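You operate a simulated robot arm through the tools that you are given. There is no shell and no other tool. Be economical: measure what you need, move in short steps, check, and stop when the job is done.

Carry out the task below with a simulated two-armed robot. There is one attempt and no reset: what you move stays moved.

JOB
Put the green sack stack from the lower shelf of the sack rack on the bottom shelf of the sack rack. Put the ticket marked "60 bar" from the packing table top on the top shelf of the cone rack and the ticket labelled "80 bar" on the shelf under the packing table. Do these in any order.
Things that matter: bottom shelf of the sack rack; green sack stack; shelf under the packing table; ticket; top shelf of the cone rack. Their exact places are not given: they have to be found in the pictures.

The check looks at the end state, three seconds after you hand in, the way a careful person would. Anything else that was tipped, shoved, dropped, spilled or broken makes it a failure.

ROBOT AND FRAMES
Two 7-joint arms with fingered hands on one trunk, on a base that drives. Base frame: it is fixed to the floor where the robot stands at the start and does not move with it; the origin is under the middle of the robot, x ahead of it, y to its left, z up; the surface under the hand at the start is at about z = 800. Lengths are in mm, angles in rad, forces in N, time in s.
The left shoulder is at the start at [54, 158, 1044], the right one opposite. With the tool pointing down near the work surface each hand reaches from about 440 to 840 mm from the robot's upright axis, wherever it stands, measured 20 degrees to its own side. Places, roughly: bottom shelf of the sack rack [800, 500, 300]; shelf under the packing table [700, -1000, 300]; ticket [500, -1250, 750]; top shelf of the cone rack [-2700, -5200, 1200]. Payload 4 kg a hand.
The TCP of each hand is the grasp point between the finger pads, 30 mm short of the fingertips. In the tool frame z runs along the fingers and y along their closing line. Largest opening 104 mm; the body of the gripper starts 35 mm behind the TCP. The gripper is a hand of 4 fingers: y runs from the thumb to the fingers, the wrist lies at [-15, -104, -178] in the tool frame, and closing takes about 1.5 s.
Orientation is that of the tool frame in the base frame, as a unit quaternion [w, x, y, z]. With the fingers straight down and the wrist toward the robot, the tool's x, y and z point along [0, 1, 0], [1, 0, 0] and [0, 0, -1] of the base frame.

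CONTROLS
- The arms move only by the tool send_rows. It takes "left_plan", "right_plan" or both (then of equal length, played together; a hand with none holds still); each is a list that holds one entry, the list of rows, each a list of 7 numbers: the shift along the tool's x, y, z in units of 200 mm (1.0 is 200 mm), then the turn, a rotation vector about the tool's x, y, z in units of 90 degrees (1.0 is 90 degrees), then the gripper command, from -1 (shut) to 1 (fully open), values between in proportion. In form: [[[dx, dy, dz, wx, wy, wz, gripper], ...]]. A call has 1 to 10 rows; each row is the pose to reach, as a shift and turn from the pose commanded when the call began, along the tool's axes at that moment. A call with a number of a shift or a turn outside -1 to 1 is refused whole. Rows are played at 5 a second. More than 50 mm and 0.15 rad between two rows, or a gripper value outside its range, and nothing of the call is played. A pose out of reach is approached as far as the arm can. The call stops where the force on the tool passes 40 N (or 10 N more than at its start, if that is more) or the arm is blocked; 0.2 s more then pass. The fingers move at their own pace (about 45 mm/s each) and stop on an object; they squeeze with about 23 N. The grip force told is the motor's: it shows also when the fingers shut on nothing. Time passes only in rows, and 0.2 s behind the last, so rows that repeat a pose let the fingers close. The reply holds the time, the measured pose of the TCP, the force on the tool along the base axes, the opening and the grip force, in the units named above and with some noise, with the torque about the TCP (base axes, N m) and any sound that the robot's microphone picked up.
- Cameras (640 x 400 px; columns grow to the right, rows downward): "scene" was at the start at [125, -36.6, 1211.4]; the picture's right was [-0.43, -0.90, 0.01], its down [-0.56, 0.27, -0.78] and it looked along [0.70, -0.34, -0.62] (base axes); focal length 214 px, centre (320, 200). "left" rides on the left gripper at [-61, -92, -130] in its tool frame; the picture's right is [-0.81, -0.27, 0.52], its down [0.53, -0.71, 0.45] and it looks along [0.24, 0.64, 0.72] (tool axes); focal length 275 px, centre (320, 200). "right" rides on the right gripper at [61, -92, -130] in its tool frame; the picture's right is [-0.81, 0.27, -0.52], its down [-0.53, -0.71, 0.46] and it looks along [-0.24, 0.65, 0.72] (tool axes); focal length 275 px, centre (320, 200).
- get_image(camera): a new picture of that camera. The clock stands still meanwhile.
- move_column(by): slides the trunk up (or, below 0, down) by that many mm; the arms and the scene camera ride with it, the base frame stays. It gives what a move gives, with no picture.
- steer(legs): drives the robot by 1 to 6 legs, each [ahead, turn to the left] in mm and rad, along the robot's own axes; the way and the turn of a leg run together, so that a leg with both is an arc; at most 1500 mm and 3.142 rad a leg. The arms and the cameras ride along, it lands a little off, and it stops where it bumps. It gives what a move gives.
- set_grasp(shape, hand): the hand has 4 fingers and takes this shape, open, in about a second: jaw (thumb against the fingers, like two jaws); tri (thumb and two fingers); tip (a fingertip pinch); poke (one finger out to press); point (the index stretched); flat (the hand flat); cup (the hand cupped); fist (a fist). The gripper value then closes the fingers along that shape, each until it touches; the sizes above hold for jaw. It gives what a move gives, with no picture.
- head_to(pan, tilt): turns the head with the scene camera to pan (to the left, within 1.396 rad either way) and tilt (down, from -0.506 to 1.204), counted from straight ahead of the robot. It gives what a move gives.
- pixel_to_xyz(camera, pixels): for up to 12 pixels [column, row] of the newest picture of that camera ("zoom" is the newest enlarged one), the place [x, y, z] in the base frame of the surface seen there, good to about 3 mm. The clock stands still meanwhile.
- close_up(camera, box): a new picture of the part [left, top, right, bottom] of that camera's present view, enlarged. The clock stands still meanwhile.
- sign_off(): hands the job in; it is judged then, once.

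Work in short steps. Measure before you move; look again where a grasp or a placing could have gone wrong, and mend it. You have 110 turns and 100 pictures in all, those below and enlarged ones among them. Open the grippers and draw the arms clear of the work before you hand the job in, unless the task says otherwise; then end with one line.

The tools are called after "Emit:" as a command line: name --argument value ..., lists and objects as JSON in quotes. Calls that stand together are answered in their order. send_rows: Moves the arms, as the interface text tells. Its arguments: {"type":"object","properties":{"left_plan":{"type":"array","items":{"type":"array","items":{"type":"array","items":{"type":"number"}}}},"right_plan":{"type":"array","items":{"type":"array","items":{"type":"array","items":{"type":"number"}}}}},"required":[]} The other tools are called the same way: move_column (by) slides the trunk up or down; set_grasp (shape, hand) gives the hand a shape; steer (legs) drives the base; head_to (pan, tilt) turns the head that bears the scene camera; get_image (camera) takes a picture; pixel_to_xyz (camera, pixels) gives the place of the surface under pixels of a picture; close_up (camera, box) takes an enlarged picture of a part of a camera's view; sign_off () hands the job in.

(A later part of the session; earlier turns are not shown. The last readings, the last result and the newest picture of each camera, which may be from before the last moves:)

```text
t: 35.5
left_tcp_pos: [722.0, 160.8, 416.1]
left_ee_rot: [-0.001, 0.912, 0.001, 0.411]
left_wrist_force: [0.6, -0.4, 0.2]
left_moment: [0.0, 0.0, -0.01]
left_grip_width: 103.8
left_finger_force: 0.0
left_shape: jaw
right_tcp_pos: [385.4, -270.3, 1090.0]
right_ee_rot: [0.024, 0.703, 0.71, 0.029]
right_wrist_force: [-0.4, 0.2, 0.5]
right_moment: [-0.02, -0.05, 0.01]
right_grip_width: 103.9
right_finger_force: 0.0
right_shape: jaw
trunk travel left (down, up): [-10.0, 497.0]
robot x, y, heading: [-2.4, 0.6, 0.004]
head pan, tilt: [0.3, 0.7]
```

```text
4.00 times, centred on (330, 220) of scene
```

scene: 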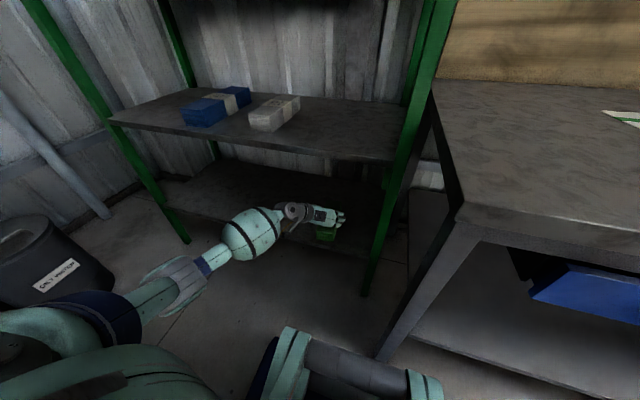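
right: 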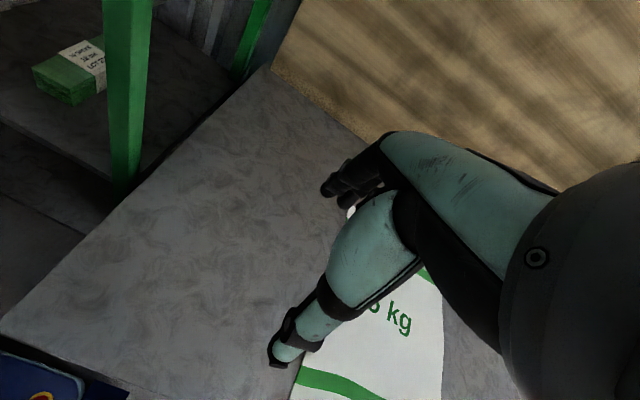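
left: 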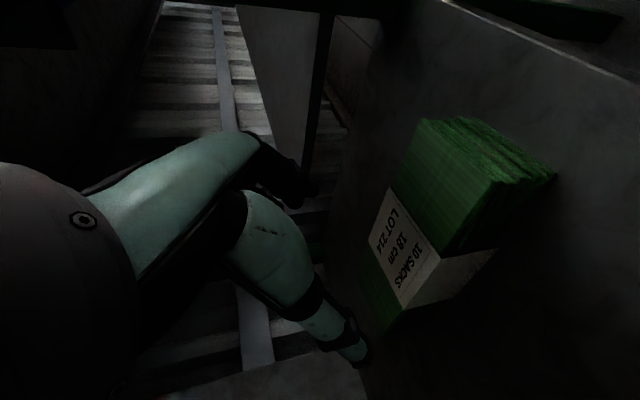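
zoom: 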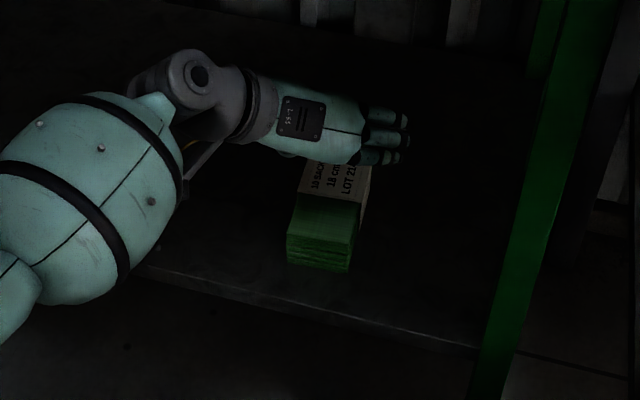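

The stack stands flat on the bottom shelf. I back out 250 mm and raise the left arm.

Emit:
steer --legs '[[-250, 0]]'

Emit:
send_rows --left_plan '[[[0.18, 0, -0.16, 0, 0, 0, 1], [0.36, 0, -0.32, 0, 0, 0, 1], [0.54, 0, -0.48, 0, 0, 0, 1], [0.72, 0, -0.64, 0, 0, 0, 1], [0.9, 0, -0.8, 0, 0, 0, 1]]]'

Emit:
move_column --by 240

Emit:
head_to --pan -1.3 --tilt 0.35

Emit:
get_image --camera "scene"

```text
t: 37.4
left_tcp_pos: [470.7, 161.8, 416.7]
left_ee_rot: [-0.001, 0.911, 0.002, 0.412]
left_wrist_force: [0.2, -0.1, 0.3]
left_moment: [0.0, -0.03, -0.03]
left_grip_width: 103.7
left_finger_force: 0.1
left_shape: jaw
right_tcp_pos: [133.3, -270.7, 1091.4]
right_ee_rot: [0.024, 0.703, 0.711, 0.03]
right_wrist_force: [-0.7, 0.3, 0.4]
right_moment: [0.0, -0.05, 0.03]
right_grip_width: 103.8
right_finger_force: 0.0
right_shape: jaw
trunk travel left (down, up): [-10.0, 497.0]
robot x, y, heading: [-252.4, -2.1, -0.0]
head pan, tilt: [0.3, 0.7]
```

```text
t: 38.6
left_tcp_pos: [460.6, 161.6, 664.6]
left_ee_rot: [-0.002, 0.909, 0.001, 0.417]
left_wrist_force: [0.0, 0.2, -0.5]
left_moment: [0.02, 0.02, 0.01]
left_grip_width: 103.6
left_finger_force: 0.1
left_shape: jaw
right_tcp_pos: [121.8, -269.2, 1096.6]
right_ee_rot: [0.029, 0.699, 0.713, 0.041]
right_wrist_force: [-0.2, -0.8, 0.4]
right_moment: [0.02, -0.01, 0.01]
right_grip_width: 104.0
right_finger_force: 0.0
right_shape: jaw
trunk travel left (down, up): [-10.0, 497.0]
robot x, y, heading: [-252.7, -1.2, 0.007]
head pan, tilt: [0.3, 0.7]
```

```text
t: 41.1
left_tcp_pos: [460.6, 160.8, 903.7]
left_ee_rot: [-0.001, 0.909, 0.001, 0.417]
left_wrist_force: [0.4, -0.6, -0.6]
left_moment: [-0.03, 0.01, 0.0]
left_grip_width: 103.5
left_finger_force: 0.0
left_shape: jaw
right_tcp_pos: [125.0, -268.8, 1337.2]
right_ee_rot: [0.029, 0.698, 0.714, 0.042]
right_wrist_force: [0.2, -0.4, 0.1]
right_moment: [-0.02, -0.03, 0.0]
right_grip_width: 103.9
right_finger_force: 0.1
right_shape: jaw
trunk travel left (down, up): [-250.0, 257.0]
robot x, y, heading: [-249.5, 0.2, 0.004]
head pan, tilt: [0.3, 0.7]
```

```text
t: 42.8
left_tcp_pos: [461.2, 162.7, 903.6]
left_ee_rot: [-0.001, 0.909, 0.002, 0.416]
left_wrist_force: [0.3, -0.3, 0.4]
left_moment: [-0.04, -0.01, 0.0]
left_grip_width: 104.0
left_finger_force: 0.0
left_shape: jaw
right_tcp_pos: [125.1, -267.3, 1337.3]
right_ee_rot: [0.029, 0.698, 0.714, 0.042]
right_wrist_force: [1.1, 0.3, -0.8]
right_moment: [0.01, -0.01, 0.02]
right_grip_width: 103.8
right_finger_force: 0.1
right_shape: jaw
trunk travel left (down, up): [-250.0, 257.0]
robot x, y, heading: [-252.4, -3.2, 0.009]
head pan, tilt: [-1.3, 0.351]
```

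```text
68 pictures are left
```

scene: 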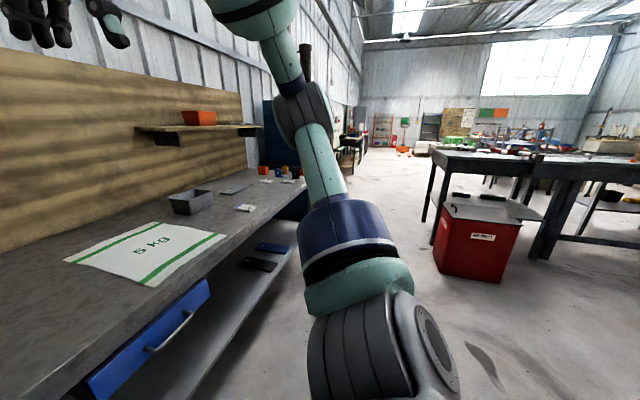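

Now I can see the whole table top; small white tickets around (245,208) and (290,180). I zoom in.

Emit:
close_up --camera "scene" --box '[160, 150, 320, 250]'

Emit:
pixel_to_xyz --camera "zoom" --pixels '[[340, 232], [425, 120], [520, 120], [320, 150], [400, 430], [430, 380], [560, 170], [480, 240], [420, 180]]'

Emit:
close_up --camera "scene" --box '[222, 160, 318, 220]'

```text
4.00 times, centred on (240, 200) of scene
```

zoom: 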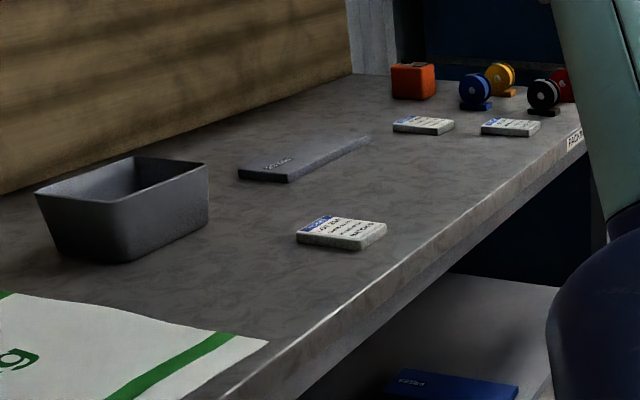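

```text
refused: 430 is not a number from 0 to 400
```

```text
6.67 times, centred on (270, 190) of scene
```

zoom: 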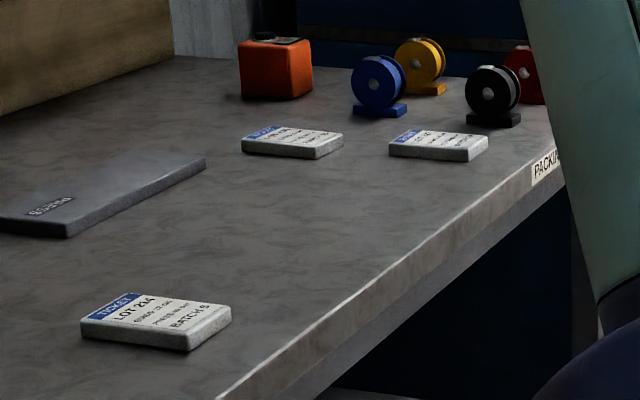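

Three ticket tablets on the table. I measure them.

Emit:
pixel_to_xyz --camera "zoom" --pixels '[[150, 310], [85, 320], [135, 295], [190, 348], [228, 312], [290, 138], [435, 140], [244, 138], [340, 138], [480, 150], [100, 195], [300, 340]]'

```text
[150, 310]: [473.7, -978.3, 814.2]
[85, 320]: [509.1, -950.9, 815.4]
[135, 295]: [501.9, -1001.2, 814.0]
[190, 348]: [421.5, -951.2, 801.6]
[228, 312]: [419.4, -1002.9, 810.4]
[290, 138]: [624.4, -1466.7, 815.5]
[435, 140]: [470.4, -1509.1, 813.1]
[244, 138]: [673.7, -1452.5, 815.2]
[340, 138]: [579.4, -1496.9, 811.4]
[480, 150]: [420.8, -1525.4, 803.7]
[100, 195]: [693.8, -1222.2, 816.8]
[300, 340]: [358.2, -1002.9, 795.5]
```

Tickets: A ≈(466,-977), B ≈(625,-1468), C ≈(455,-1512). I check obstacles along the way (red box, tables) before driving.

Emit:
get_image --camera "scene"

Emit:
pixel_to_xyz --camera "scene" --pixels '[[437, 268], [498, 282], [520, 225], [425, 222], [535, 255], [450, 150], [385, 140], [420, 130], [340, 170], [270, 260], [200, 370], [488, 378]]'

Emit:
send_rows --left_plan '[[[0.018, 0, -0.247, 0, 0, 0, 1], [0.037, 0, -0.494, 0, 0, 0, 1], [0.055, 0, -0.741, 0, 0, 0, 1], [0.073, 0, -0.98, 0, 0, 0, 1]]]'

```text
65 pictures are left
```

scene: 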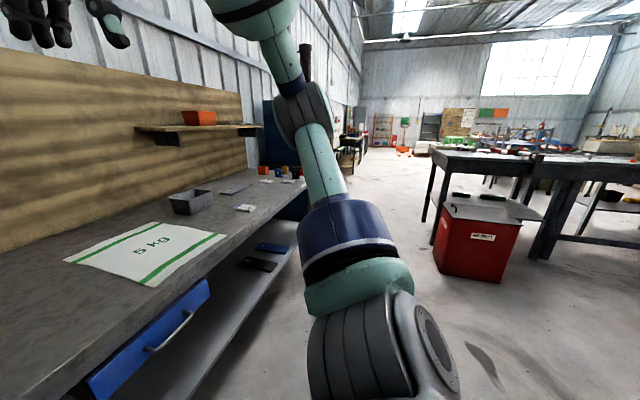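

```text
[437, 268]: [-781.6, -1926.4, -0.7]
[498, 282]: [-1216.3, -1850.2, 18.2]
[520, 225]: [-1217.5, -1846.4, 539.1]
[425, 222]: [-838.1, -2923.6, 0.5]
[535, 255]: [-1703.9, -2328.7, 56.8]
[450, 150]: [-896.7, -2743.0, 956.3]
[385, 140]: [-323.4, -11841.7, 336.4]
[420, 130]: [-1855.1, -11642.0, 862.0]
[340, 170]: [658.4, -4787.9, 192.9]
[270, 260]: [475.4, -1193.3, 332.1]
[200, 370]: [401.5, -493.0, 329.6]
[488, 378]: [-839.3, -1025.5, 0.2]
```

```text
t: 43.8
left_tcp_pos: [320.9, 160.4, 1042.4]
left_ee_rot: [-0.001, 0.909, 0.002, 0.418]
left_wrist_force: [0.3, -0.1, 0.0]
left_moment: [0.0, -0.01, 0.03]
left_grip_width: 103.8
left_finger_force: 0.1
left_shape: jaw
right_tcp_pos: [122.5, -269.2, 1336.5]
right_ee_rot: [0.03, 0.698, 0.714, 0.043]
right_wrist_force: [-0.6, -0.3, 0.5]
right_moment: [0.02, 0.01, -0.01]
right_grip_width: 103.7
right_finger_force: 0.0
right_shape: jaw
trunk travel left (down, up): [-250.0, 257.0]
robot x, y, heading: [-254.3, 0.4, 0.009]
head pan, tilt: [-1.3, 0.351]
```

Path is free (red box x<-780, y<-1850; table front x≈360). I turn right, drive 1250 mm along the table and turn back to face it.

Emit:
steer --legs '[[0, -1.571], [1250, 0], [0, 1.571]]'

Emit:
head_to --pan -0.2 --tilt 0.6

Emit:
get_image --camera "scene"

```text
t: 59.5
left_tcp_pos: [323.1, -1105.2, 1041.8]
left_ee_rot: [0.002, 0.909, -0.006, 0.417]
left_wrist_force: [-0.5, -0.3, -0.1]
left_moment: [0.02, -0.03, 0.02]
left_grip_width: 103.8
left_finger_force: 0.0
left_shape: jaw
right_tcp_pos: [115.9, -1532.8, 1335.3]
right_ee_rot: [0.029, 0.709, 0.704, 0.034]
right_wrist_force: [-0.5, 0.4, 0.5]
right_moment: [-0.03, 0.05, 0.0]
right_grip_width: 104.0
right_finger_force: 0.0
right_shape: jaw
trunk travel left (down, up): [-250.0, 257.0]
robot x, y, heading: [-252.8, -1268.6, -0.013]
head pan, tilt: [-1.3, 0.351]
```

```text
t: 60.8
left_tcp_pos: [311.4, -1105.4, 1048.9]
left_ee_rot: [0.001, 0.906, -0.006, 0.424]
left_wrist_force: [-1.0, -0.9, 0.0]
left_moment: [0.01, -0.01, 0.01]
left_grip_width: 104.1
left_finger_force: 0.1
left_shape: jaw
right_tcp_pos: [100.5, -1532.7, 1340.3]
right_ee_rot: [0.034, 0.708, 0.705, 0.038]
right_wrist_force: [0.2, -0.4, -0.2]
right_moment: [0.02, 0.0, 0.0]
right_grip_width: 104.4
right_finger_force: 0.0
right_shape: jaw
trunk travel left (down, up): [-250.0, 257.0]
robot x, y, heading: [-253.2, -1269.8, -0.013]
head pan, tilt: [-0.201, 0.6]
```

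```text
64 pictures are left
```

scene: 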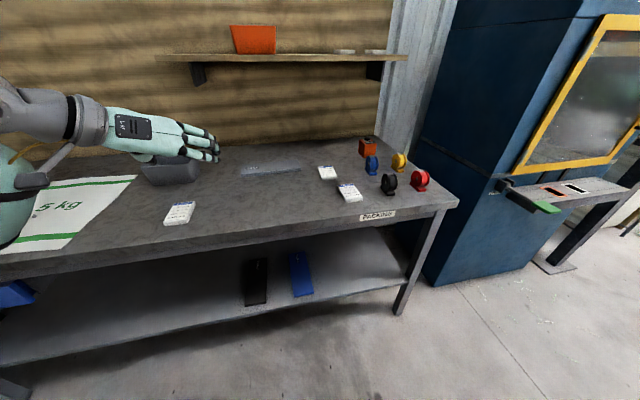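

I zoom in on the tickets to read them.

Emit:
close_up --camera "scene" --box '[310, 160, 374, 210]'

Emit:
close_up --camera "scene" --box '[150, 190, 214, 230]'

Emit:
pixel_to_xyz --camera "scene" --pixels '[[327, 173], [350, 193], [180, 213], [255, 280], [300, 275], [350, 280], [200, 300], [200, 245], [200, 255], [345, 52], [240, 330], [420, 205]]'

```text
8.00 times, centred on (342, 185) of scene
```

zoom: 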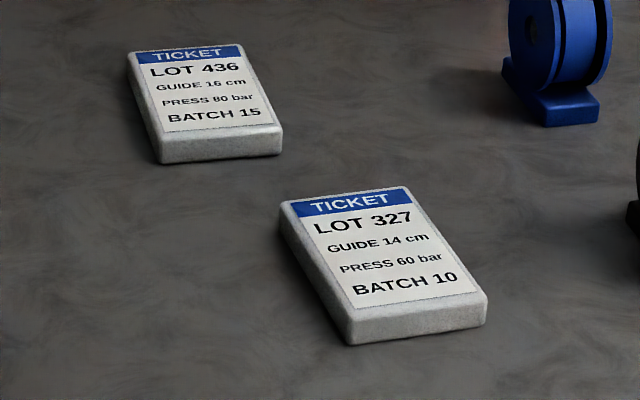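

```text
10.00 times, centred on (182, 210) of scene
```

zoom: 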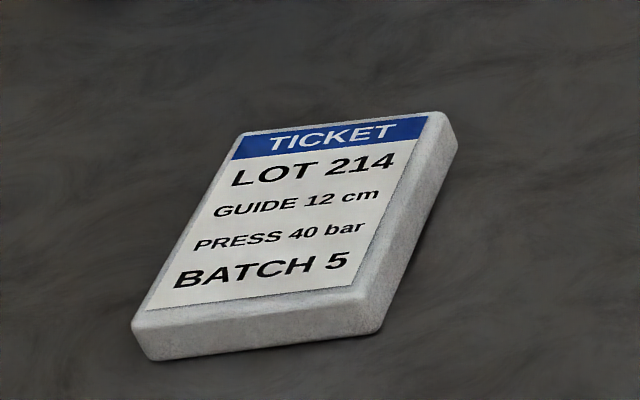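

```text
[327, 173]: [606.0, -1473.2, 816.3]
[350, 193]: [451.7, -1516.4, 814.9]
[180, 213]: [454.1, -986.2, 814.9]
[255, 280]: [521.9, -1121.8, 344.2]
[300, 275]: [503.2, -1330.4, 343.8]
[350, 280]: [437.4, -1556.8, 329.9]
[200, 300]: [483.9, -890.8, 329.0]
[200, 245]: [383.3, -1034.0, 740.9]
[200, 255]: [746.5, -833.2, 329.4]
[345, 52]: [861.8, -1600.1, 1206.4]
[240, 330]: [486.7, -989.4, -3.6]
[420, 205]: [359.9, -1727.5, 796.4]
```

B (616,-1470) reads 80 bar, C (452,-1513) reads 60 bar, A is 40 bar (leave it). The shelf under the table is at z≈329. I turn the right hand into the mirrored fingers-forward-down pose.

Emit:
send_rows --right_plan '[[[0, 0.166, 0.166, -0.0326, -0.0326, -0.0787, 1], [0, 0.332, 0.332, -0.0652, -0.0652, -0.1573, 1], [0, 0.498, 0.498, -0.0978, -0.0978, -0.236, 1], [0, 0.664, 0.664, -0.1303, -0.1303, -0.3147, 1], [0, 0.83, 0.83, -0.163, -0.163, -0.3933, 1], [0, 1.0, 1.0, -0.1955, -0.1955, -0.472, 1]]]'

Emit:
send_rows --right_plan '[[[0, 0, 0, -0.0326, -0.0326, -0.0787, 1], [0, 0, 0, -0.0652, -0.0652, -0.1573, 1], [0, 0, 0, -0.0978, -0.0978, -0.236, 1], [0, 0, 0, -0.1303, -0.1303, -0.3147, 1], [0, 0, 0, -0.163, -0.163, -0.3933, 1], [0, 0, 0, -0.1955, -0.1955, -0.472, 1]]]'

Emit:
get_image --camera "scene"

```text
t: 62.2
left_tcp_pos: [311.2, -1105.4, 1047.9]
left_ee_rot: [0.001, 0.907, -0.007, 0.422]
left_wrist_force: [0.4, 0.3, -0.4]
left_moment: [-0.02, 0.0, -0.01]
left_grip_width: 104.1
left_finger_force: 0.2
left_shape: jaw
right_tcp_pos: [320.3, -1533.5, 1158.8]
right_ee_rot: [0.255, 0.39, 0.884, 0.022]
right_wrist_force: [0.2, -0.7, -0.6]
right_moment: [-0.01, -0.01, 0.01]
right_grip_width: 104.0
right_finger_force: 0.1
right_shape: jaw
trunk travel left (down, up): [-250.0, 257.0]
robot x, y, heading: [-254.5, -1266.7, -0.005]
head pan, tilt: [-0.201, 0.6]
```

```text
t: 63.6
left_tcp_pos: [310.4, -1105.2, 1048.5]
left_ee_rot: [0.001, 0.906, -0.006, 0.423]
left_wrist_force: [-0.3, -0.3, 0.7]
left_moment: [0.0, 0.02, -0.01]
left_grip_width: 103.8
left_finger_force: 0.1
left_shape: jaw
right_tcp_pos: [318.8, -1532.4, 1160.5]
right_ee_rot: [0.429, 0.002, 0.903, 0.002]
right_wrist_force: [0.4, 0.1, 0.2]
right_moment: [-0.02, -0.01, 0.01]
right_grip_width: 103.9
right_finger_force: 0.1
right_shape: jaw
trunk travel left (down, up): [-250.0, 257.0]
robot x, y, heading: [-250.4, -1269.9, -0.011]
head pan, tilt: [-0.201, 0.6]
```

```text
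61 pictures are left
```

scene: 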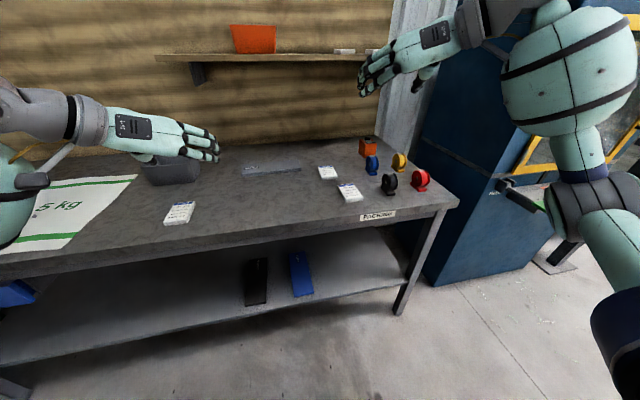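

Right hand pose good. I lower the trunk 130 mm and drive forward 195 mm.

Emit:
move_column --by -130

Emit:
steer --legs '[[195, 0]]'

Emit:
head_to --pan -0.4 --tilt 0.6

Emit:
get_image --camera "scene"

Emit:
get_image --camera "right"

```text
t: 65.2
left_tcp_pos: [311.5, -1105.4, 918.0]
left_ee_rot: [0.002, 0.906, -0.006, 0.423]
left_wrist_force: [0.1, -0.5, -0.1]
left_moment: [0.01, -0.02, -0.01]
left_grip_width: 104.2
left_finger_force: 0.1
left_shape: jaw
right_tcp_pos: [318.6, -1532.2, 1030.6]
right_ee_rot: [0.428, 0.002, 0.904, 0.002]
right_wrist_force: [0.2, -0.2, -0.3]
right_moment: [-0.01, -0.02, 0.02]
right_grip_width: 103.8
right_finger_force: 0.1
right_shape: jaw
trunk travel left (down, up): [-120.0, 387.0]
robot x, y, heading: [-255.1, -1267.7, -0.009]
head pan, tilt: [-0.201, 0.6]
```

```text
t: 66.8
left_tcp_pos: [509.2, -1106.6, 916.0]
left_ee_rot: [0.002, 0.906, -0.006, 0.423]
left_wrist_force: [0.5, -0.3, 0.5]
left_moment: [-0.01, -0.02, -0.04]
left_grip_width: 104.0
left_finger_force: 0.0
left_shape: jaw
right_tcp_pos: [518.1, -1534.4, 1028.0]
right_ee_rot: [0.428, 0.002, 0.904, 0.001]
right_wrist_force: [-0.5, 0.4, -0.5]
right_moment: [-0.01, 0.06, 0.0]
right_grip_width: 103.9
right_finger_force: 0.1
right_shape: jaw
trunk travel left (down, up): [-120.0, 387.0]
robot x, y, heading: [-57.1, -1269.7, -0.003]
head pan, tilt: [-0.201, 0.6]
```

```text
t: 67.5
left_tcp_pos: [495.8, -1107.0, 925.5]
left_ee_rot: [0.0, 0.903, -0.007, 0.429]
left_wrist_force: [0.8, 0.6, -0.5]
left_moment: [-0.03, 0.03, -0.02]
left_grip_width: 104.0
left_finger_force: 0.1
left_shape: jaw
right_tcp_pos: [502.7, -1534.7, 1036.6]
right_ee_rot: [0.435, 0.002, 0.901, 0.001]
right_wrist_force: [-0.5, -0.3, 1.1]
right_moment: [0.02, 0.03, 0.0]
right_grip_width: 104.0
right_finger_force: 0.1
right_shape: jaw
trunk travel left (down, up): [-120.0, 387.0]
robot x, y, heading: [-60.0, -1270.8, -0.011]
head pan, tilt: [-0.4, 0.6]
```

```text
60 pictures are left
```

scene: 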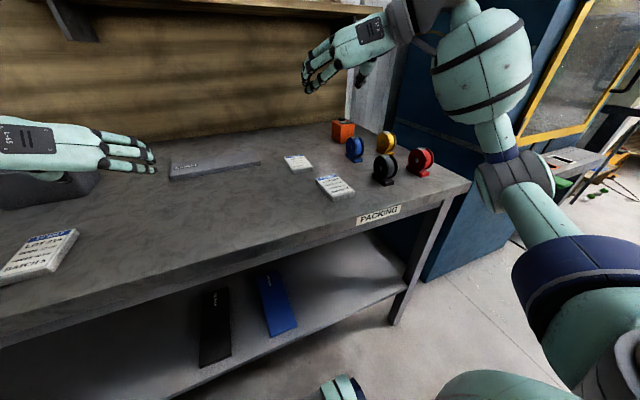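

```text
59 pictures are left
```

right: 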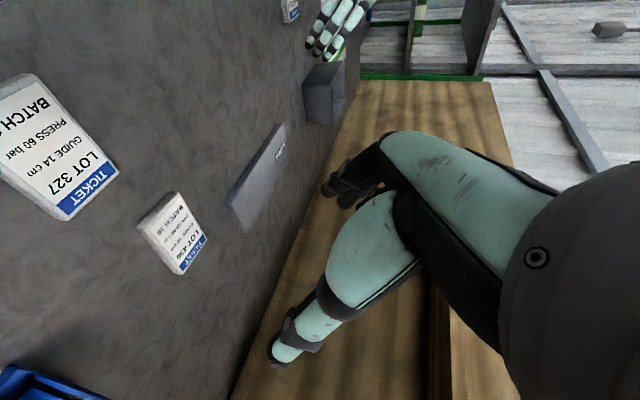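

I zoom in to read ticket B again and measure its corners and the neighbouring spools.

Emit:
close_up --camera "scene" --box '[280, 110, 440, 210]'

Emit:
pixel_to_xyz --camera "zoom" --pixels '[[18, 185], [95, 180], [50, 235], [135, 222], [145, 270], [230, 262], [205, 335], [300, 310], [305, 165], [260, 185], [390, 285], [280, 120]]'

Emit:
close_up --camera "right" --box '[120, 180, 220, 280]'

```text
4.00 times, centred on (360, 160) of scene
```

zoom: 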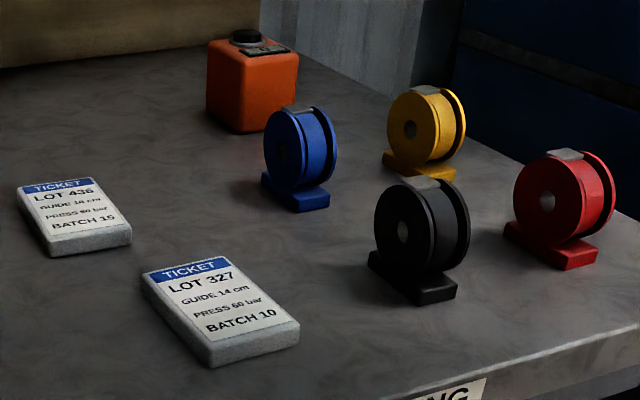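

```text
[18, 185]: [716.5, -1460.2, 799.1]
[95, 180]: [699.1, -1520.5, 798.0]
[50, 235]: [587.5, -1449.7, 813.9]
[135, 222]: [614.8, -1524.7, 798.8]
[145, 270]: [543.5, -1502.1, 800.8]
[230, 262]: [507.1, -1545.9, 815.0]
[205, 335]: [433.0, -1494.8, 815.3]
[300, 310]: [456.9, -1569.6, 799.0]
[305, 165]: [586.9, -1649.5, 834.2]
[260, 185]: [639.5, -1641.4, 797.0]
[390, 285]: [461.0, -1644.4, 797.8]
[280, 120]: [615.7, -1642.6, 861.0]
```

```text
4.00 times, centred on (170, 230) of right
```

zoom: 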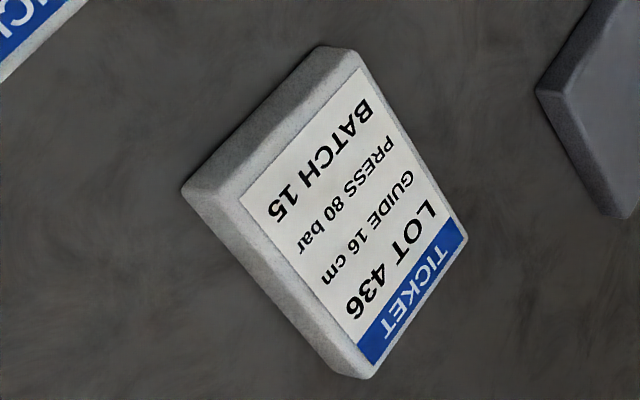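

80 bar is confirmed for B. I measure its corners in this zoom.

Emit:
pixel_to_xyz --camera "zoom" --pixels '[[350, 55], [205, 190], [462, 238], [365, 360], [340, 200], [285, 115], [410, 300], [300, 285], [410, 140]]'

```text
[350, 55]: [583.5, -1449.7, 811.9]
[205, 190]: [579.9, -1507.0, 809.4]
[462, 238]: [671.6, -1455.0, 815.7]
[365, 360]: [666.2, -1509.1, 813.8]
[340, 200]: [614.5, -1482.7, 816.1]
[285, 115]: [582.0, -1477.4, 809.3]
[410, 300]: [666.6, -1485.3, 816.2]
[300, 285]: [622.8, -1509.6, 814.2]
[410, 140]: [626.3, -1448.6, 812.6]
```

B's centre is (625,-1480), 62 mm wide, almost aligned with x. I move the right hand above and in front of it, tilting a bit steeper.

Emit:
send_rows --right_plan '[[[0.081, 0.069, 0.2, 0, 0.03, 0, 1], [0.162, 0.138, 0.4, 0, 0.06, 0, 1], [0.243, 0.206, 0.6, 0, 0.09, 0, 1], [0.324, 0.275, 0.799, 0, 0.12, 0, 1], [0.324, 0.275, 0.799, 0, 0.12, 0, 1]]]'

Emit:
get_image --camera "right"

```text
t: 68.7
left_tcp_pos: [496.1, -1106.7, 925.3]
left_ee_rot: [0.0, 0.903, -0.007, 0.43]
left_wrist_force: [-0.2, 0.3, 0.2]
left_moment: [0.02, -0.01, -0.03]
left_grip_width: 104.1
left_finger_force: 0.1
left_shape: jaw
right_tcp_pos: [587.2, -1479.1, 886.6]
right_ee_rot: [0.348, 0.002, 0.938, 0.001]
right_wrist_force: [-0.5, 0.0, 0.7]
right_moment: [-0.01, -0.01, 0.01]
right_grip_width: 104.1
right_finger_force: 0.0
right_shape: jaw
trunk travel left (down, up): [-120.0, 387.0]
robot x, y, heading: [-60.6, -1267.4, -0.014]
head pan, tilt: [-0.4, 0.6]
```

```text
56 pictures are left
```

right: 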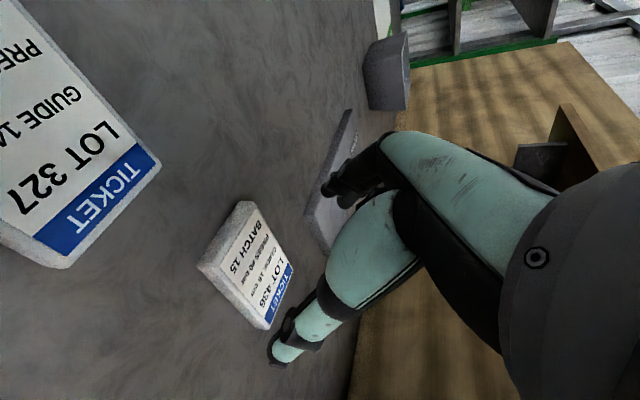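

I lower around ticket B to z≈830.

Emit:
send_rows --right_plan '[[[0.03, -0.002, 0.1, 0, 0, 0, 1], [0.065, -0.004, 0.2, 0, 0, 0, 1], [0.099, -0.005, 0.291, 0, 0, 0, 1], [0.099, -0.005, 0.291, 0, 0, 0, 1]]]'

Emit:
get_image --camera "right"

Emit:
close_up --camera "scene" --box '[250, 110, 410, 210]'

```text
t: 69.7
left_tcp_pos: [488.0, -1104.1, 929.6]
left_ee_rot: [0.004, 0.902, -0.006, 0.432]
left_wrist_force: [-0.8, -0.2, -0.5]
left_moment: [0.0, 0.03, -0.03]
left_grip_width: 103.8
left_finger_force: 0.0
left_shape: jaw
right_tcp_pos: [606.1, -1478.3, 843.0]
right_ee_rot: [0.357, 0.002, 0.934, 0.0]
right_wrist_force: [0.4, -0.9, 0.0]
right_moment: [-0.03, -0.02, -0.03]
right_grip_width: 103.7
right_finger_force: 0.1
right_shape: jaw
trunk travel left (down, up): [-120.0, 387.0]
robot x, y, heading: [-56.2, -1270.1, -0.015]
head pan, tilt: [-0.4, 0.6]
```

```text
55 pictures are left
```

right: 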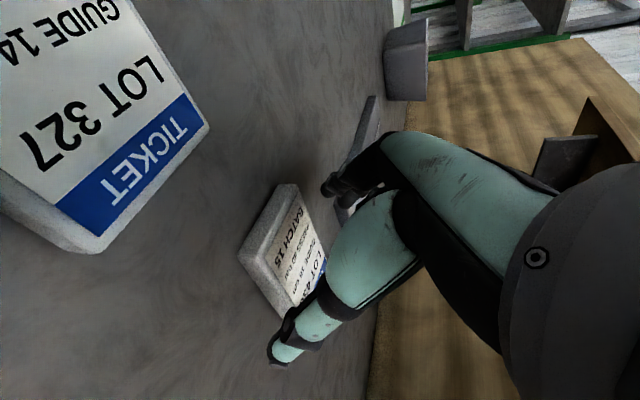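

```text
4.00 times, centred on (330, 160) of scene
```

zoom: 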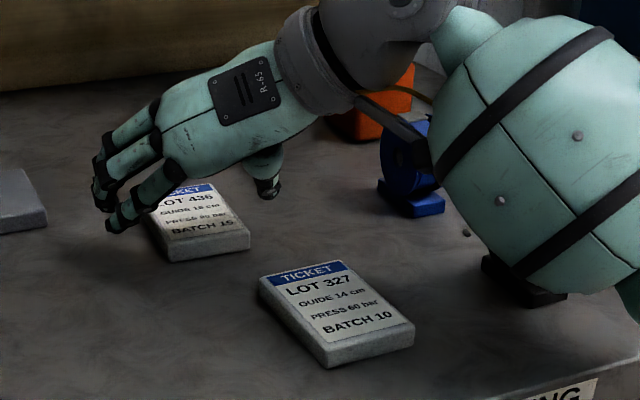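

The forearm is close above the black and blue spools; I measure its clearance before going lower.

Emit:
pixel_to_xyz --camera "zoom" --pixels '[[470, 215], [500, 250], [530, 280], [580, 300], [440, 170], [410, 130], [400, 210], [505, 275], [630, 310], [390, 160]]'

Emit:
head_to --pan -0.7 --tilt 0.6

Emit:
close_up --camera "scene" --box '[160, 80, 400, 230]'

```text
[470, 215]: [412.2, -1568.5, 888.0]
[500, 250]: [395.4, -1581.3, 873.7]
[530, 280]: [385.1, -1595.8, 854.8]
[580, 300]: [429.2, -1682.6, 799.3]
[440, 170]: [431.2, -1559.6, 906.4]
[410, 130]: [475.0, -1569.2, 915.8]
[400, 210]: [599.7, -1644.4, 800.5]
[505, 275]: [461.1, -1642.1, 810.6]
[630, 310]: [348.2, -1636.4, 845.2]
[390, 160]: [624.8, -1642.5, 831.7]
```

```text
t: 70.5
left_tcp_pos: [490.2, -1103.2, 928.1]
left_ee_rot: [0.003, 0.902, -0.005, 0.431]
left_wrist_force: [0.7, -0.1, 0.3]
left_moment: [0.03, 0.03, -0.02]
left_grip_width: 104.1
left_finger_force: 0.0
left_shape: jaw
right_tcp_pos: [606.4, -1476.4, 839.8]
right_ee_rot: [0.355, 0.001, 0.935, 0.0]
right_wrist_force: [0.1, 0.2, -0.4]
right_moment: [-0.02, -0.03, -0.02]
right_grip_width: 103.9
right_finger_force: 0.1
right_shape: jaw
trunk travel left (down, up): [-120.0, 387.0]
robot x, y, heading: [-55.4, -1265.3, -0.015]
head pan, tilt: [-0.7, 0.6]
```

```text
2.67 times, centred on (280, 155) of scene
```

zoom: 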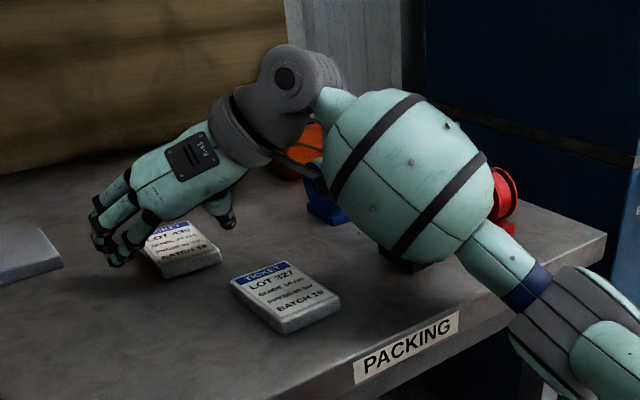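

The forearm bulb nearly touches the black spool, so the right arm is a bad choice here. I raise it clear and will use the left arm, whose forearm comes from the empty side.

Emit:
send_rows --right_plan '[[[-0.16, 0, -0.18, 0, 0, 0, 1], [-0.32, 0, -0.36, 0, 0, 0, 1], [-0.48, 0, -0.54, 0, 0, 0, 1], [-0.64, 0, -0.72, 0, 0, 0, 1], [-0.8, 0, -0.9, 0, 0, 0, 1]]]'

Emit:
send_rows --right_plan '[[[0.18, 0, -0.16, 0, 0, 0, 1], [0.36, 0, -0.32, 0, 0, 0, 1], [0.54, 0, -0.48, 0, 0, 0, 1], [0.72, 0, -0.64, 0, 0, 0, 1]]]'

Emit:
head_to --pan -0.9 --tilt 0.55

Emit:
get_image --camera "scene"

```text
t: 71.7
left_tcp_pos: [497.9, -1106.7, 924.3]
left_ee_rot: [0.002, 0.903, -0.006, 0.429]
left_wrist_force: [0.6, 0.8, -0.3]
left_moment: [-0.04, 0.0, -0.04]
left_grip_width: 103.7
left_finger_force: 0.2
left_shape: jaw
right_tcp_pos: [615.1, -1480.2, 1071.0]
right_ee_rot: [0.347, 0.003, 0.938, 0.0]
right_wrist_force: [-0.1, -0.2, 0.4]
right_moment: [0.01, -0.02, 0.02]
right_grip_width: 103.8
right_finger_force: 0.0
right_shape: jaw
trunk travel left (down, up): [-120.0, 387.0]
robot x, y, heading: [-58.3, -1265.4, -0.015]
head pan, tilt: [-0.7, 0.6]
```

```text
t: 72.7
left_tcp_pos: [496.0, -1107.9, 924.7]
left_ee_rot: [0.001, 0.903, -0.006, 0.429]
left_wrist_force: [0.1, 0.2, 1.0]
left_moment: [0.0, 0.02, 0.01]
left_grip_width: 103.9
left_finger_force: 0.0
left_shape: jaw
right_tcp_pos: [420.6, -1479.9, 1075.1]
right_ee_rot: [0.348, 0.003, 0.937, 0.002]
right_wrist_force: [-0.1, 0.5, -0.1]
right_moment: [0.0, -0.01, 0.0]
right_grip_width: 104.0
right_finger_force: 0.1
right_shape: jaw
trunk travel left (down, up): [-120.0, 387.0]
robot x, y, heading: [-59.0, -1272.2, -0.014]
head pan, tilt: [-0.7, 0.6]
```

```text
t: 73.5
left_tcp_pos: [496.9, -1107.0, 925.0]
left_ee_rot: [0.001, 0.904, -0.006, 0.428]
left_wrist_force: [0.1, 0.2, 0.0]
left_moment: [0.0, 0.01, -0.03]
left_grip_width: 103.9
left_finger_force: 0.0
left_shape: jaw
right_tcp_pos: [422.6, -1480.1, 1074.8]
right_ee_rot: [0.347, 0.002, 0.938, 0.001]
right_wrist_force: [0.0, 1.0, 0.4]
right_moment: [0.02, -0.02, -0.01]
right_grip_width: 103.7
right_finger_force: 0.1
right_shape: jaw
trunk travel left (down, up): [-120.0, 387.0]
robot x, y, heading: [-56.8, -1267.0, -0.011]
head pan, tilt: [-0.901, 0.55]
```

```text
52 pictures are left
```

scene: 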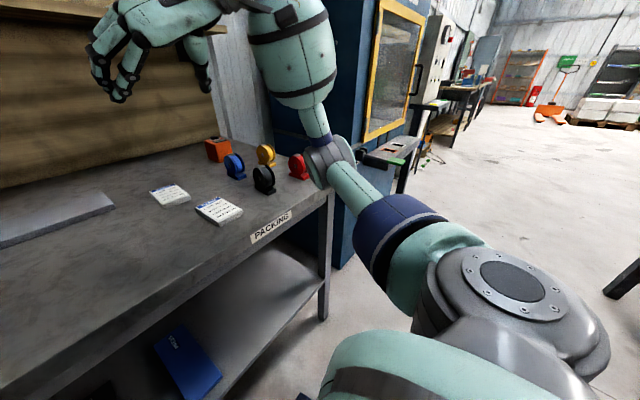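

Emit:
pixel_to_xyz --camera "scene" --pixels '[[342, 262], [335, 205], [360, 155], [400, 165], [390, 180], [430, 155], [375, 60], [440, 180], [320, 318], [265, 180], [300, 168], [430, 105]]'

```text
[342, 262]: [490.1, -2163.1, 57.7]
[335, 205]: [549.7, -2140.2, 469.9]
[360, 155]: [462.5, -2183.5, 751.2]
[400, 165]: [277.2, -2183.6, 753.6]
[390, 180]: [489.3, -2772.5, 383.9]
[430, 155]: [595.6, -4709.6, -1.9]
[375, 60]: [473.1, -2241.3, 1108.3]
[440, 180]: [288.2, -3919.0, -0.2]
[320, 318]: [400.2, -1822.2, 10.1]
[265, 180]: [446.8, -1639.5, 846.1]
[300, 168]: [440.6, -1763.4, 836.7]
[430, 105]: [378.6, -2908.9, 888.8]
```

The machine begins at y<-2140 and the way is free. I back off, shift 270 mm to the right and come forward again.

Emit:
steer --legs '[[-200, 0], [0, -1.56], [270, 0], [0, 1.571]]'

Emit:
head_to --pan 0.0 --tilt 0.7

Emit:
get_image --camera "scene"

```text
t: 85.7
left_tcp_pos: [293.7, -1369.0, 924.5]
left_ee_rot: [0.0, 0.904, -0.003, 0.428]
left_wrist_force: [-0.3, -0.1, -0.2]
left_moment: [0.0, 0.0, 0.03]
left_grip_width: 103.9
left_finger_force: 0.0
left_shape: jaw
right_tcp_pos: [222.3, -1744.3, 1074.4]
right_ee_rot: [0.348, 0.0, 0.938, 0.003]
right_wrist_force: [0.8, -0.4, -0.2]
right_moment: [0.01, 0.0, 0.03]
right_grip_width: 103.9
right_finger_force: 0.0
right_shape: jaw
trunk travel left (down, up): [-120.0, 387.0]
robot x, y, heading: [-258.5, -1543.9, -0.003]
head pan, tilt: [-0.901, 0.55]
```

```text
t: 86.9
left_tcp_pos: [282.5, -1369.0, 930.8]
left_ee_rot: [0.0, 0.901, -0.002, 0.435]
left_wrist_force: [0.1, 0.2, 0.3]
left_moment: [0.0, -0.02, 0.0]
left_grip_width: 104.1
left_finger_force: 0.2
left_shape: jaw
right_tcp_pos: [209.9, -1743.6, 1081.1]
right_ee_rot: [0.353, -0.001, 0.936, 0.002]
right_wrist_force: [0.2, 0.3, -0.1]
right_moment: [-0.02, 0.02, 0.0]
right_grip_width: 103.9
right_finger_force: 0.0
right_shape: jaw
trunk travel left (down, up): [-120.0, 387.0]
robot x, y, heading: [-260.7, -1542.5, -0.005]
head pan, tilt: [0.0, 0.7]
```

```text
51 pictures are left
```

scene: 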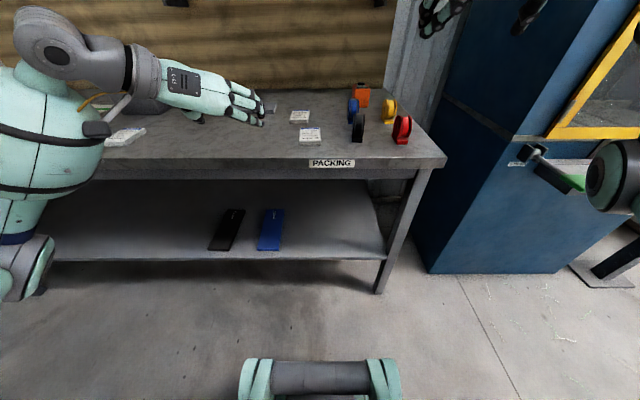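

I drive forward 200 mm.

Emit:
steer --legs '[[200, 0]]'

Emit:
get_image --camera "scene"

Emit:
get_image --camera "left"

```text
t: 88.5
left_tcp_pos: [483.5, -1370.4, 929.7]
left_ee_rot: [0.0, 0.901, -0.001, 0.434]
left_wrist_force: [0.4, -0.4, -0.4]
left_moment: [0.01, 0.04, -0.01]
left_grip_width: 103.8
left_finger_force: 0.0
left_shape: jaw
right_tcp_pos: [412.1, -1743.7, 1079.3]
right_ee_rot: [0.352, -0.001, 0.936, 0.002]
right_wrist_force: [0.4, 0.4, -0.8]
right_moment: [0.06, 0.03, 0.05]
right_grip_width: 104.2
right_finger_force: 0.1
right_shape: jaw
trunk travel left (down, up): [-120.0, 387.0]
robot x, y, heading: [-60.7, -1545.5, -0.005]
head pan, tilt: [0.0, 0.7]
```

```text
50 pictures are left
```

scene: 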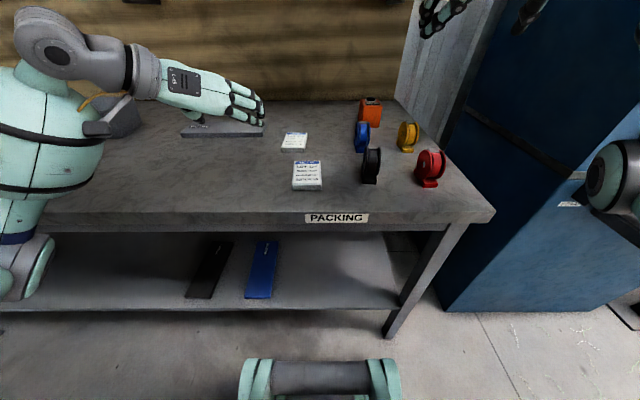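

```text
49 pictures are left
```

left: 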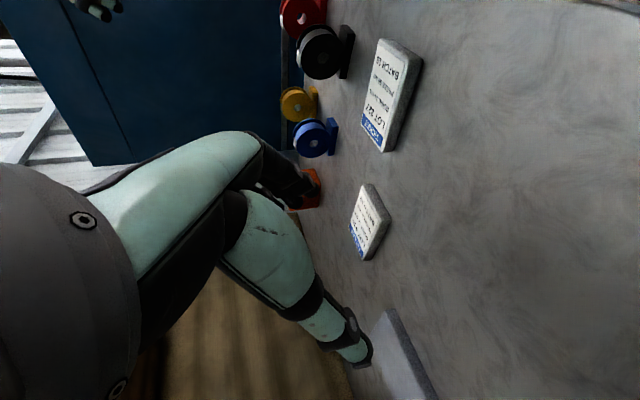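

Good view. I measure ticket B, the slab end and ticket C from here.

Emit:
close_up --camera "scene" --box '[230, 100, 390, 200]'

Emit:
pixel_to_xyz --camera "zoom" --pixels '[[229, 135], [308, 137], [216, 190], [300, 192], [130, 100], [135, 140], [258, 250], [366, 254], [258, 350], [366, 350]]'

```text
4.00 times, centred on (310, 150) of scene
```

zoom: 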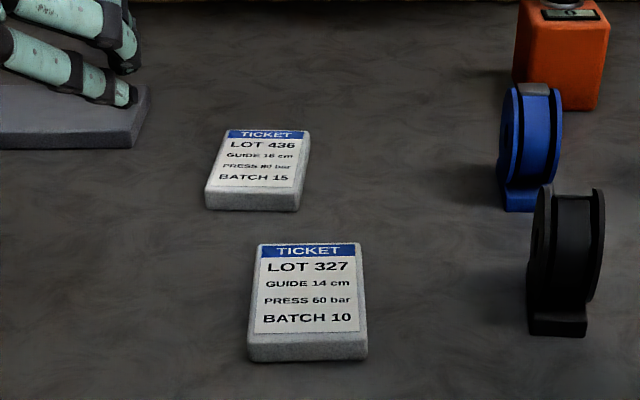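

```text
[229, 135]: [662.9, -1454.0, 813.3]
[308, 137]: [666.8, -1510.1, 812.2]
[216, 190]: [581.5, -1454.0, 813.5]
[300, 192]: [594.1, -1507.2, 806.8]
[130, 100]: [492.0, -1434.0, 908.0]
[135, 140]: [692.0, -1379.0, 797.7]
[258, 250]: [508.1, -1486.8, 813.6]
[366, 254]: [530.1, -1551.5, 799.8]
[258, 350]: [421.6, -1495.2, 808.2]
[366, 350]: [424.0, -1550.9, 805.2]
```

B is centred at (624,-1480), C at (466,-1520). I bring the left hand in front of and above B.

Emit:
send_rows --left_plan '[[[0.039, 0.137, 0.139, 0, -0.03, 0, 1], [0.078, 0.274, 0.278, 0, -0.06, 0, 1], [0.117, 0.411, 0.418, 0, -0.09, 0, 1], [0.156, 0.548, 0.557, 0, -0.12, 0, 1], [0.156, 0.548, 0.557, 0, -0.12, 0, 1]]]'

Emit:
get_image --camera "left"

```text
t: 89.7
left_tcp_pos: [578.8, -1479.9, 894.6]
left_ee_rot: [-0.001, 0.935, -0.003, 0.354]
left_wrist_force: [-0.4, -0.4, 0.5]
left_moment: [-0.01, 0.01, 0.04]
left_grip_width: 103.9
left_finger_force: 0.1
left_shape: jaw
right_tcp_pos: [395.8, -1745.0, 1086.1]
right_ee_rot: [0.359, -0.001, 0.933, 0.003]
right_wrist_force: [-0.7, -0.4, 0.5]
right_moment: [0.02, 0.02, -0.01]
right_grip_width: 104.2
right_finger_force: 0.0
right_shape: jaw
trunk travel left (down, up): [-120.0, 387.0]
robot x, y, heading: [-56.1, -1545.6, -0.002]
head pan, tilt: [0.0, 0.7]
```

```text
47 pictures are left
```

left: 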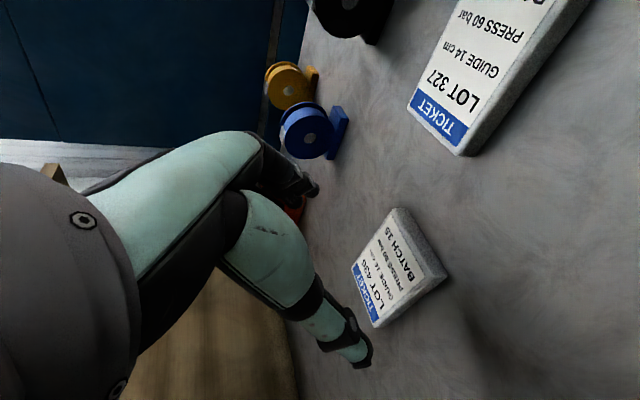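

I lower the left hand around B.

Emit:
send_rows --left_plan '[[[0.0, 0, 0.11, 0, 0, 0, 1], [-0.045, 0, 0.22, 0, 0, 0, 1], [-0.093, 0, 0.332, 0, 0, 0, 1], [-0.093, 0, 0.332, 0, 0, 0, 1], [-0.093, 0, 0.332, 0, 0, 0, 1]]]'

Emit:
get_image --camera "left"

Emit:
close_up --camera "scene" --box '[190, 80, 380, 200]'

```text
t: 90.9
left_tcp_pos: [606.9, -1480.2, 831.4]
left_ee_rot: [-0.001, 0.936, -0.002, 0.353]
left_wrist_force: [-0.5, 0.1, 0.4]
left_moment: [0.0, -0.01, 0.01]
left_grip_width: 103.9
left_finger_force: 0.2
left_shape: jaw
right_tcp_pos: [396.3, -1744.6, 1086.9]
right_ee_rot: [0.359, 0.0, 0.933, 0.002]
right_wrist_force: [-0.2, -0.5, -0.6]
right_moment: [0.01, 0.0, -0.01]
right_grip_width: 103.9
right_finger_force: 0.0
right_shape: jaw
trunk travel left (down, up): [-120.0, 387.0]
robot x, y, heading: [-59.7, -1546.0, -0.001]
head pan, tilt: [0.0, 0.7]
```

```text
46 pictures are left
```

left: 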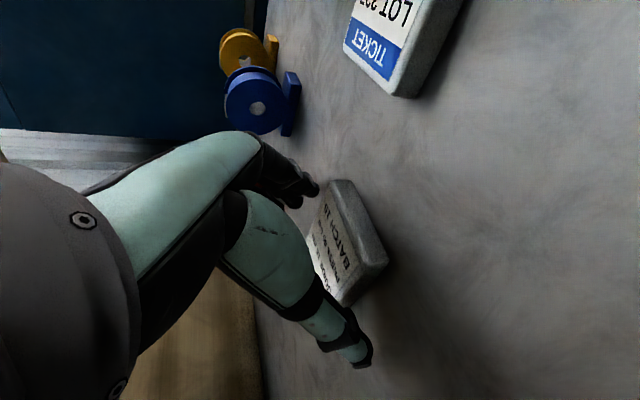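

```text
3.33 times, centred on (285, 140) of scene
```

zoom: 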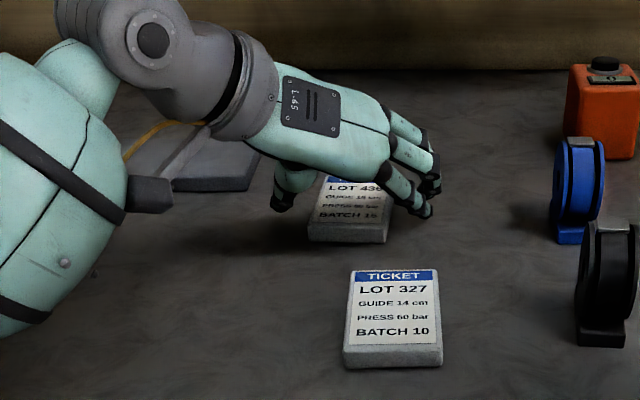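

Well placed. I lower 3 mm more and close.

Emit:
send_rows --left_plan '[[[-0.01, 0, 0.011, 0, 0, 0, 1], [-0.01, 0, 0.011, 0, 0, 0, -1], [-0.01, 0, 0.011, 0, 0, 0, -1], [-0.01, 0, 0.011, 0, 0, 0, -1], [-0.01, 0, 0.011, 0, 0, 0, -1], [-0.01, 0, 0.011, 0, 0, 0, -1], [-0.01, 0, 0.011, 0, 0, 0, -1], [-0.01, 0, 0.011, 0, 0, 0, -1], [-0.01, 0, 0.011, 0, 0, 0, -1]]]'

Emit:
close_up --camera "scene" --box '[240, 100, 340, 180]'

```text
t: 92.9
left_tcp_pos: [607.2, -1480.3, 830.7]
left_ee_rot: [-0.001, 0.935, -0.002, 0.355]
left_wrist_force: [0.6, 0.3, 7.5]
left_moment: [-0.27, -0.25, 0.05]
left_grip_width: 55.7
left_finger_force: 22.9
left_shape: jaw
right_tcp_pos: [394.2, -1744.4, 1086.6]
right_ee_rot: [0.36, -0.001, 0.933, 0.003]
right_wrist_force: [0.1, -0.1, 1.1]
right_moment: [-0.01, -0.01, 0.03]
right_grip_width: 104.0
right_finger_force: 0.0
right_shape: jaw
trunk travel left (down, up): [-120.0, 387.0]
robot x, y, heading: [-59.0, -1549.2, 0.001]
head pan, tilt: [0.0, 0.7]
```

```text
5.00 times, centred on (290, 140) of scene
```

zoom: 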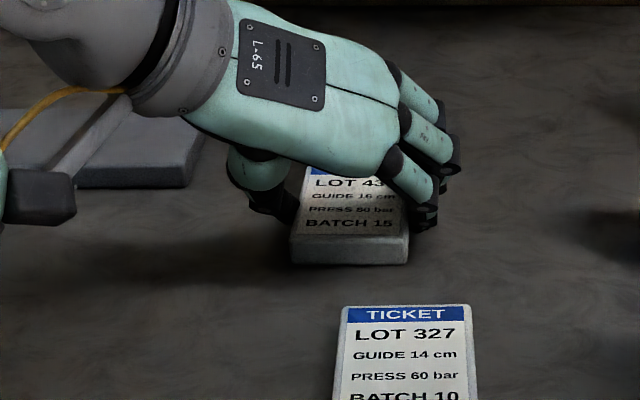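

Gripped at 55.7 mm. I lift 60 mm and check.

Emit:
send_rows --left_plan '[[[0.05, 0, -0.056, 0, 0, 0, -1], [0.1, 0, -0.112, 0, 0, 0, -1], [0.199, 0, -0.225, 0, 0, 0, -1], [0.199, 0, -0.225, 0, 0, 0, -1]]]'

Emit:
get_image --camera "left"

Emit:
close_up --camera "scene" --box '[240, 80, 360, 176]'

```text
t: 93.9
left_tcp_pos: [604.7, -1476.8, 895.9]
left_ee_rot: [0.0, 0.934, -0.001, 0.358]
left_wrist_force: [0.7, 0.3, -0.6]
left_moment: [0.0, 0.01, 0.04]
left_grip_width: 55.4
left_finger_force: 22.8
left_shape: jaw
right_tcp_pos: [390.9, -1743.3, 1088.9]
right_ee_rot: [0.361, -0.001, 0.933, 0.002]
right_wrist_force: [0.3, 0.1, -0.3]
right_moment: [-0.01, -0.03, -0.03]
right_grip_width: 104.0
right_finger_force: 0.0
right_shape: jaw
trunk travel left (down, up): [-120.0, 387.0]
robot x, y, heading: [-58.0, -1550.0, -0.007]
head pan, tilt: [0.0, 0.7]
```

```text
43 pictures are left
```

left: 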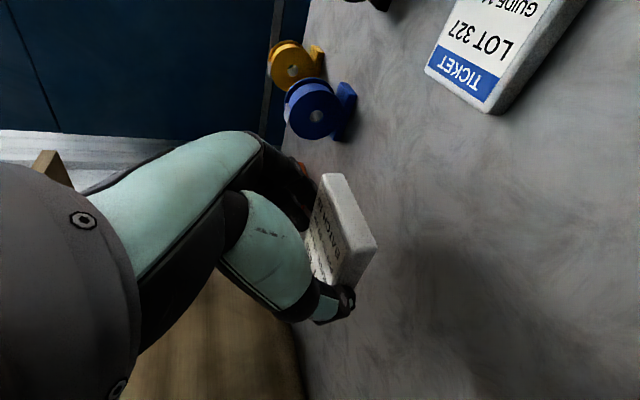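

```text
4.17 times, centred on (300, 128) of scene
```

zoom: 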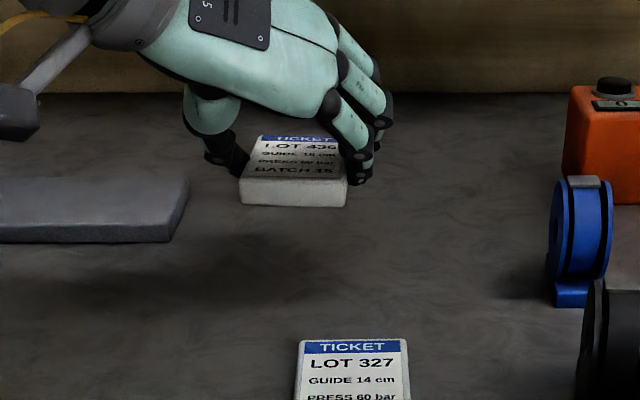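

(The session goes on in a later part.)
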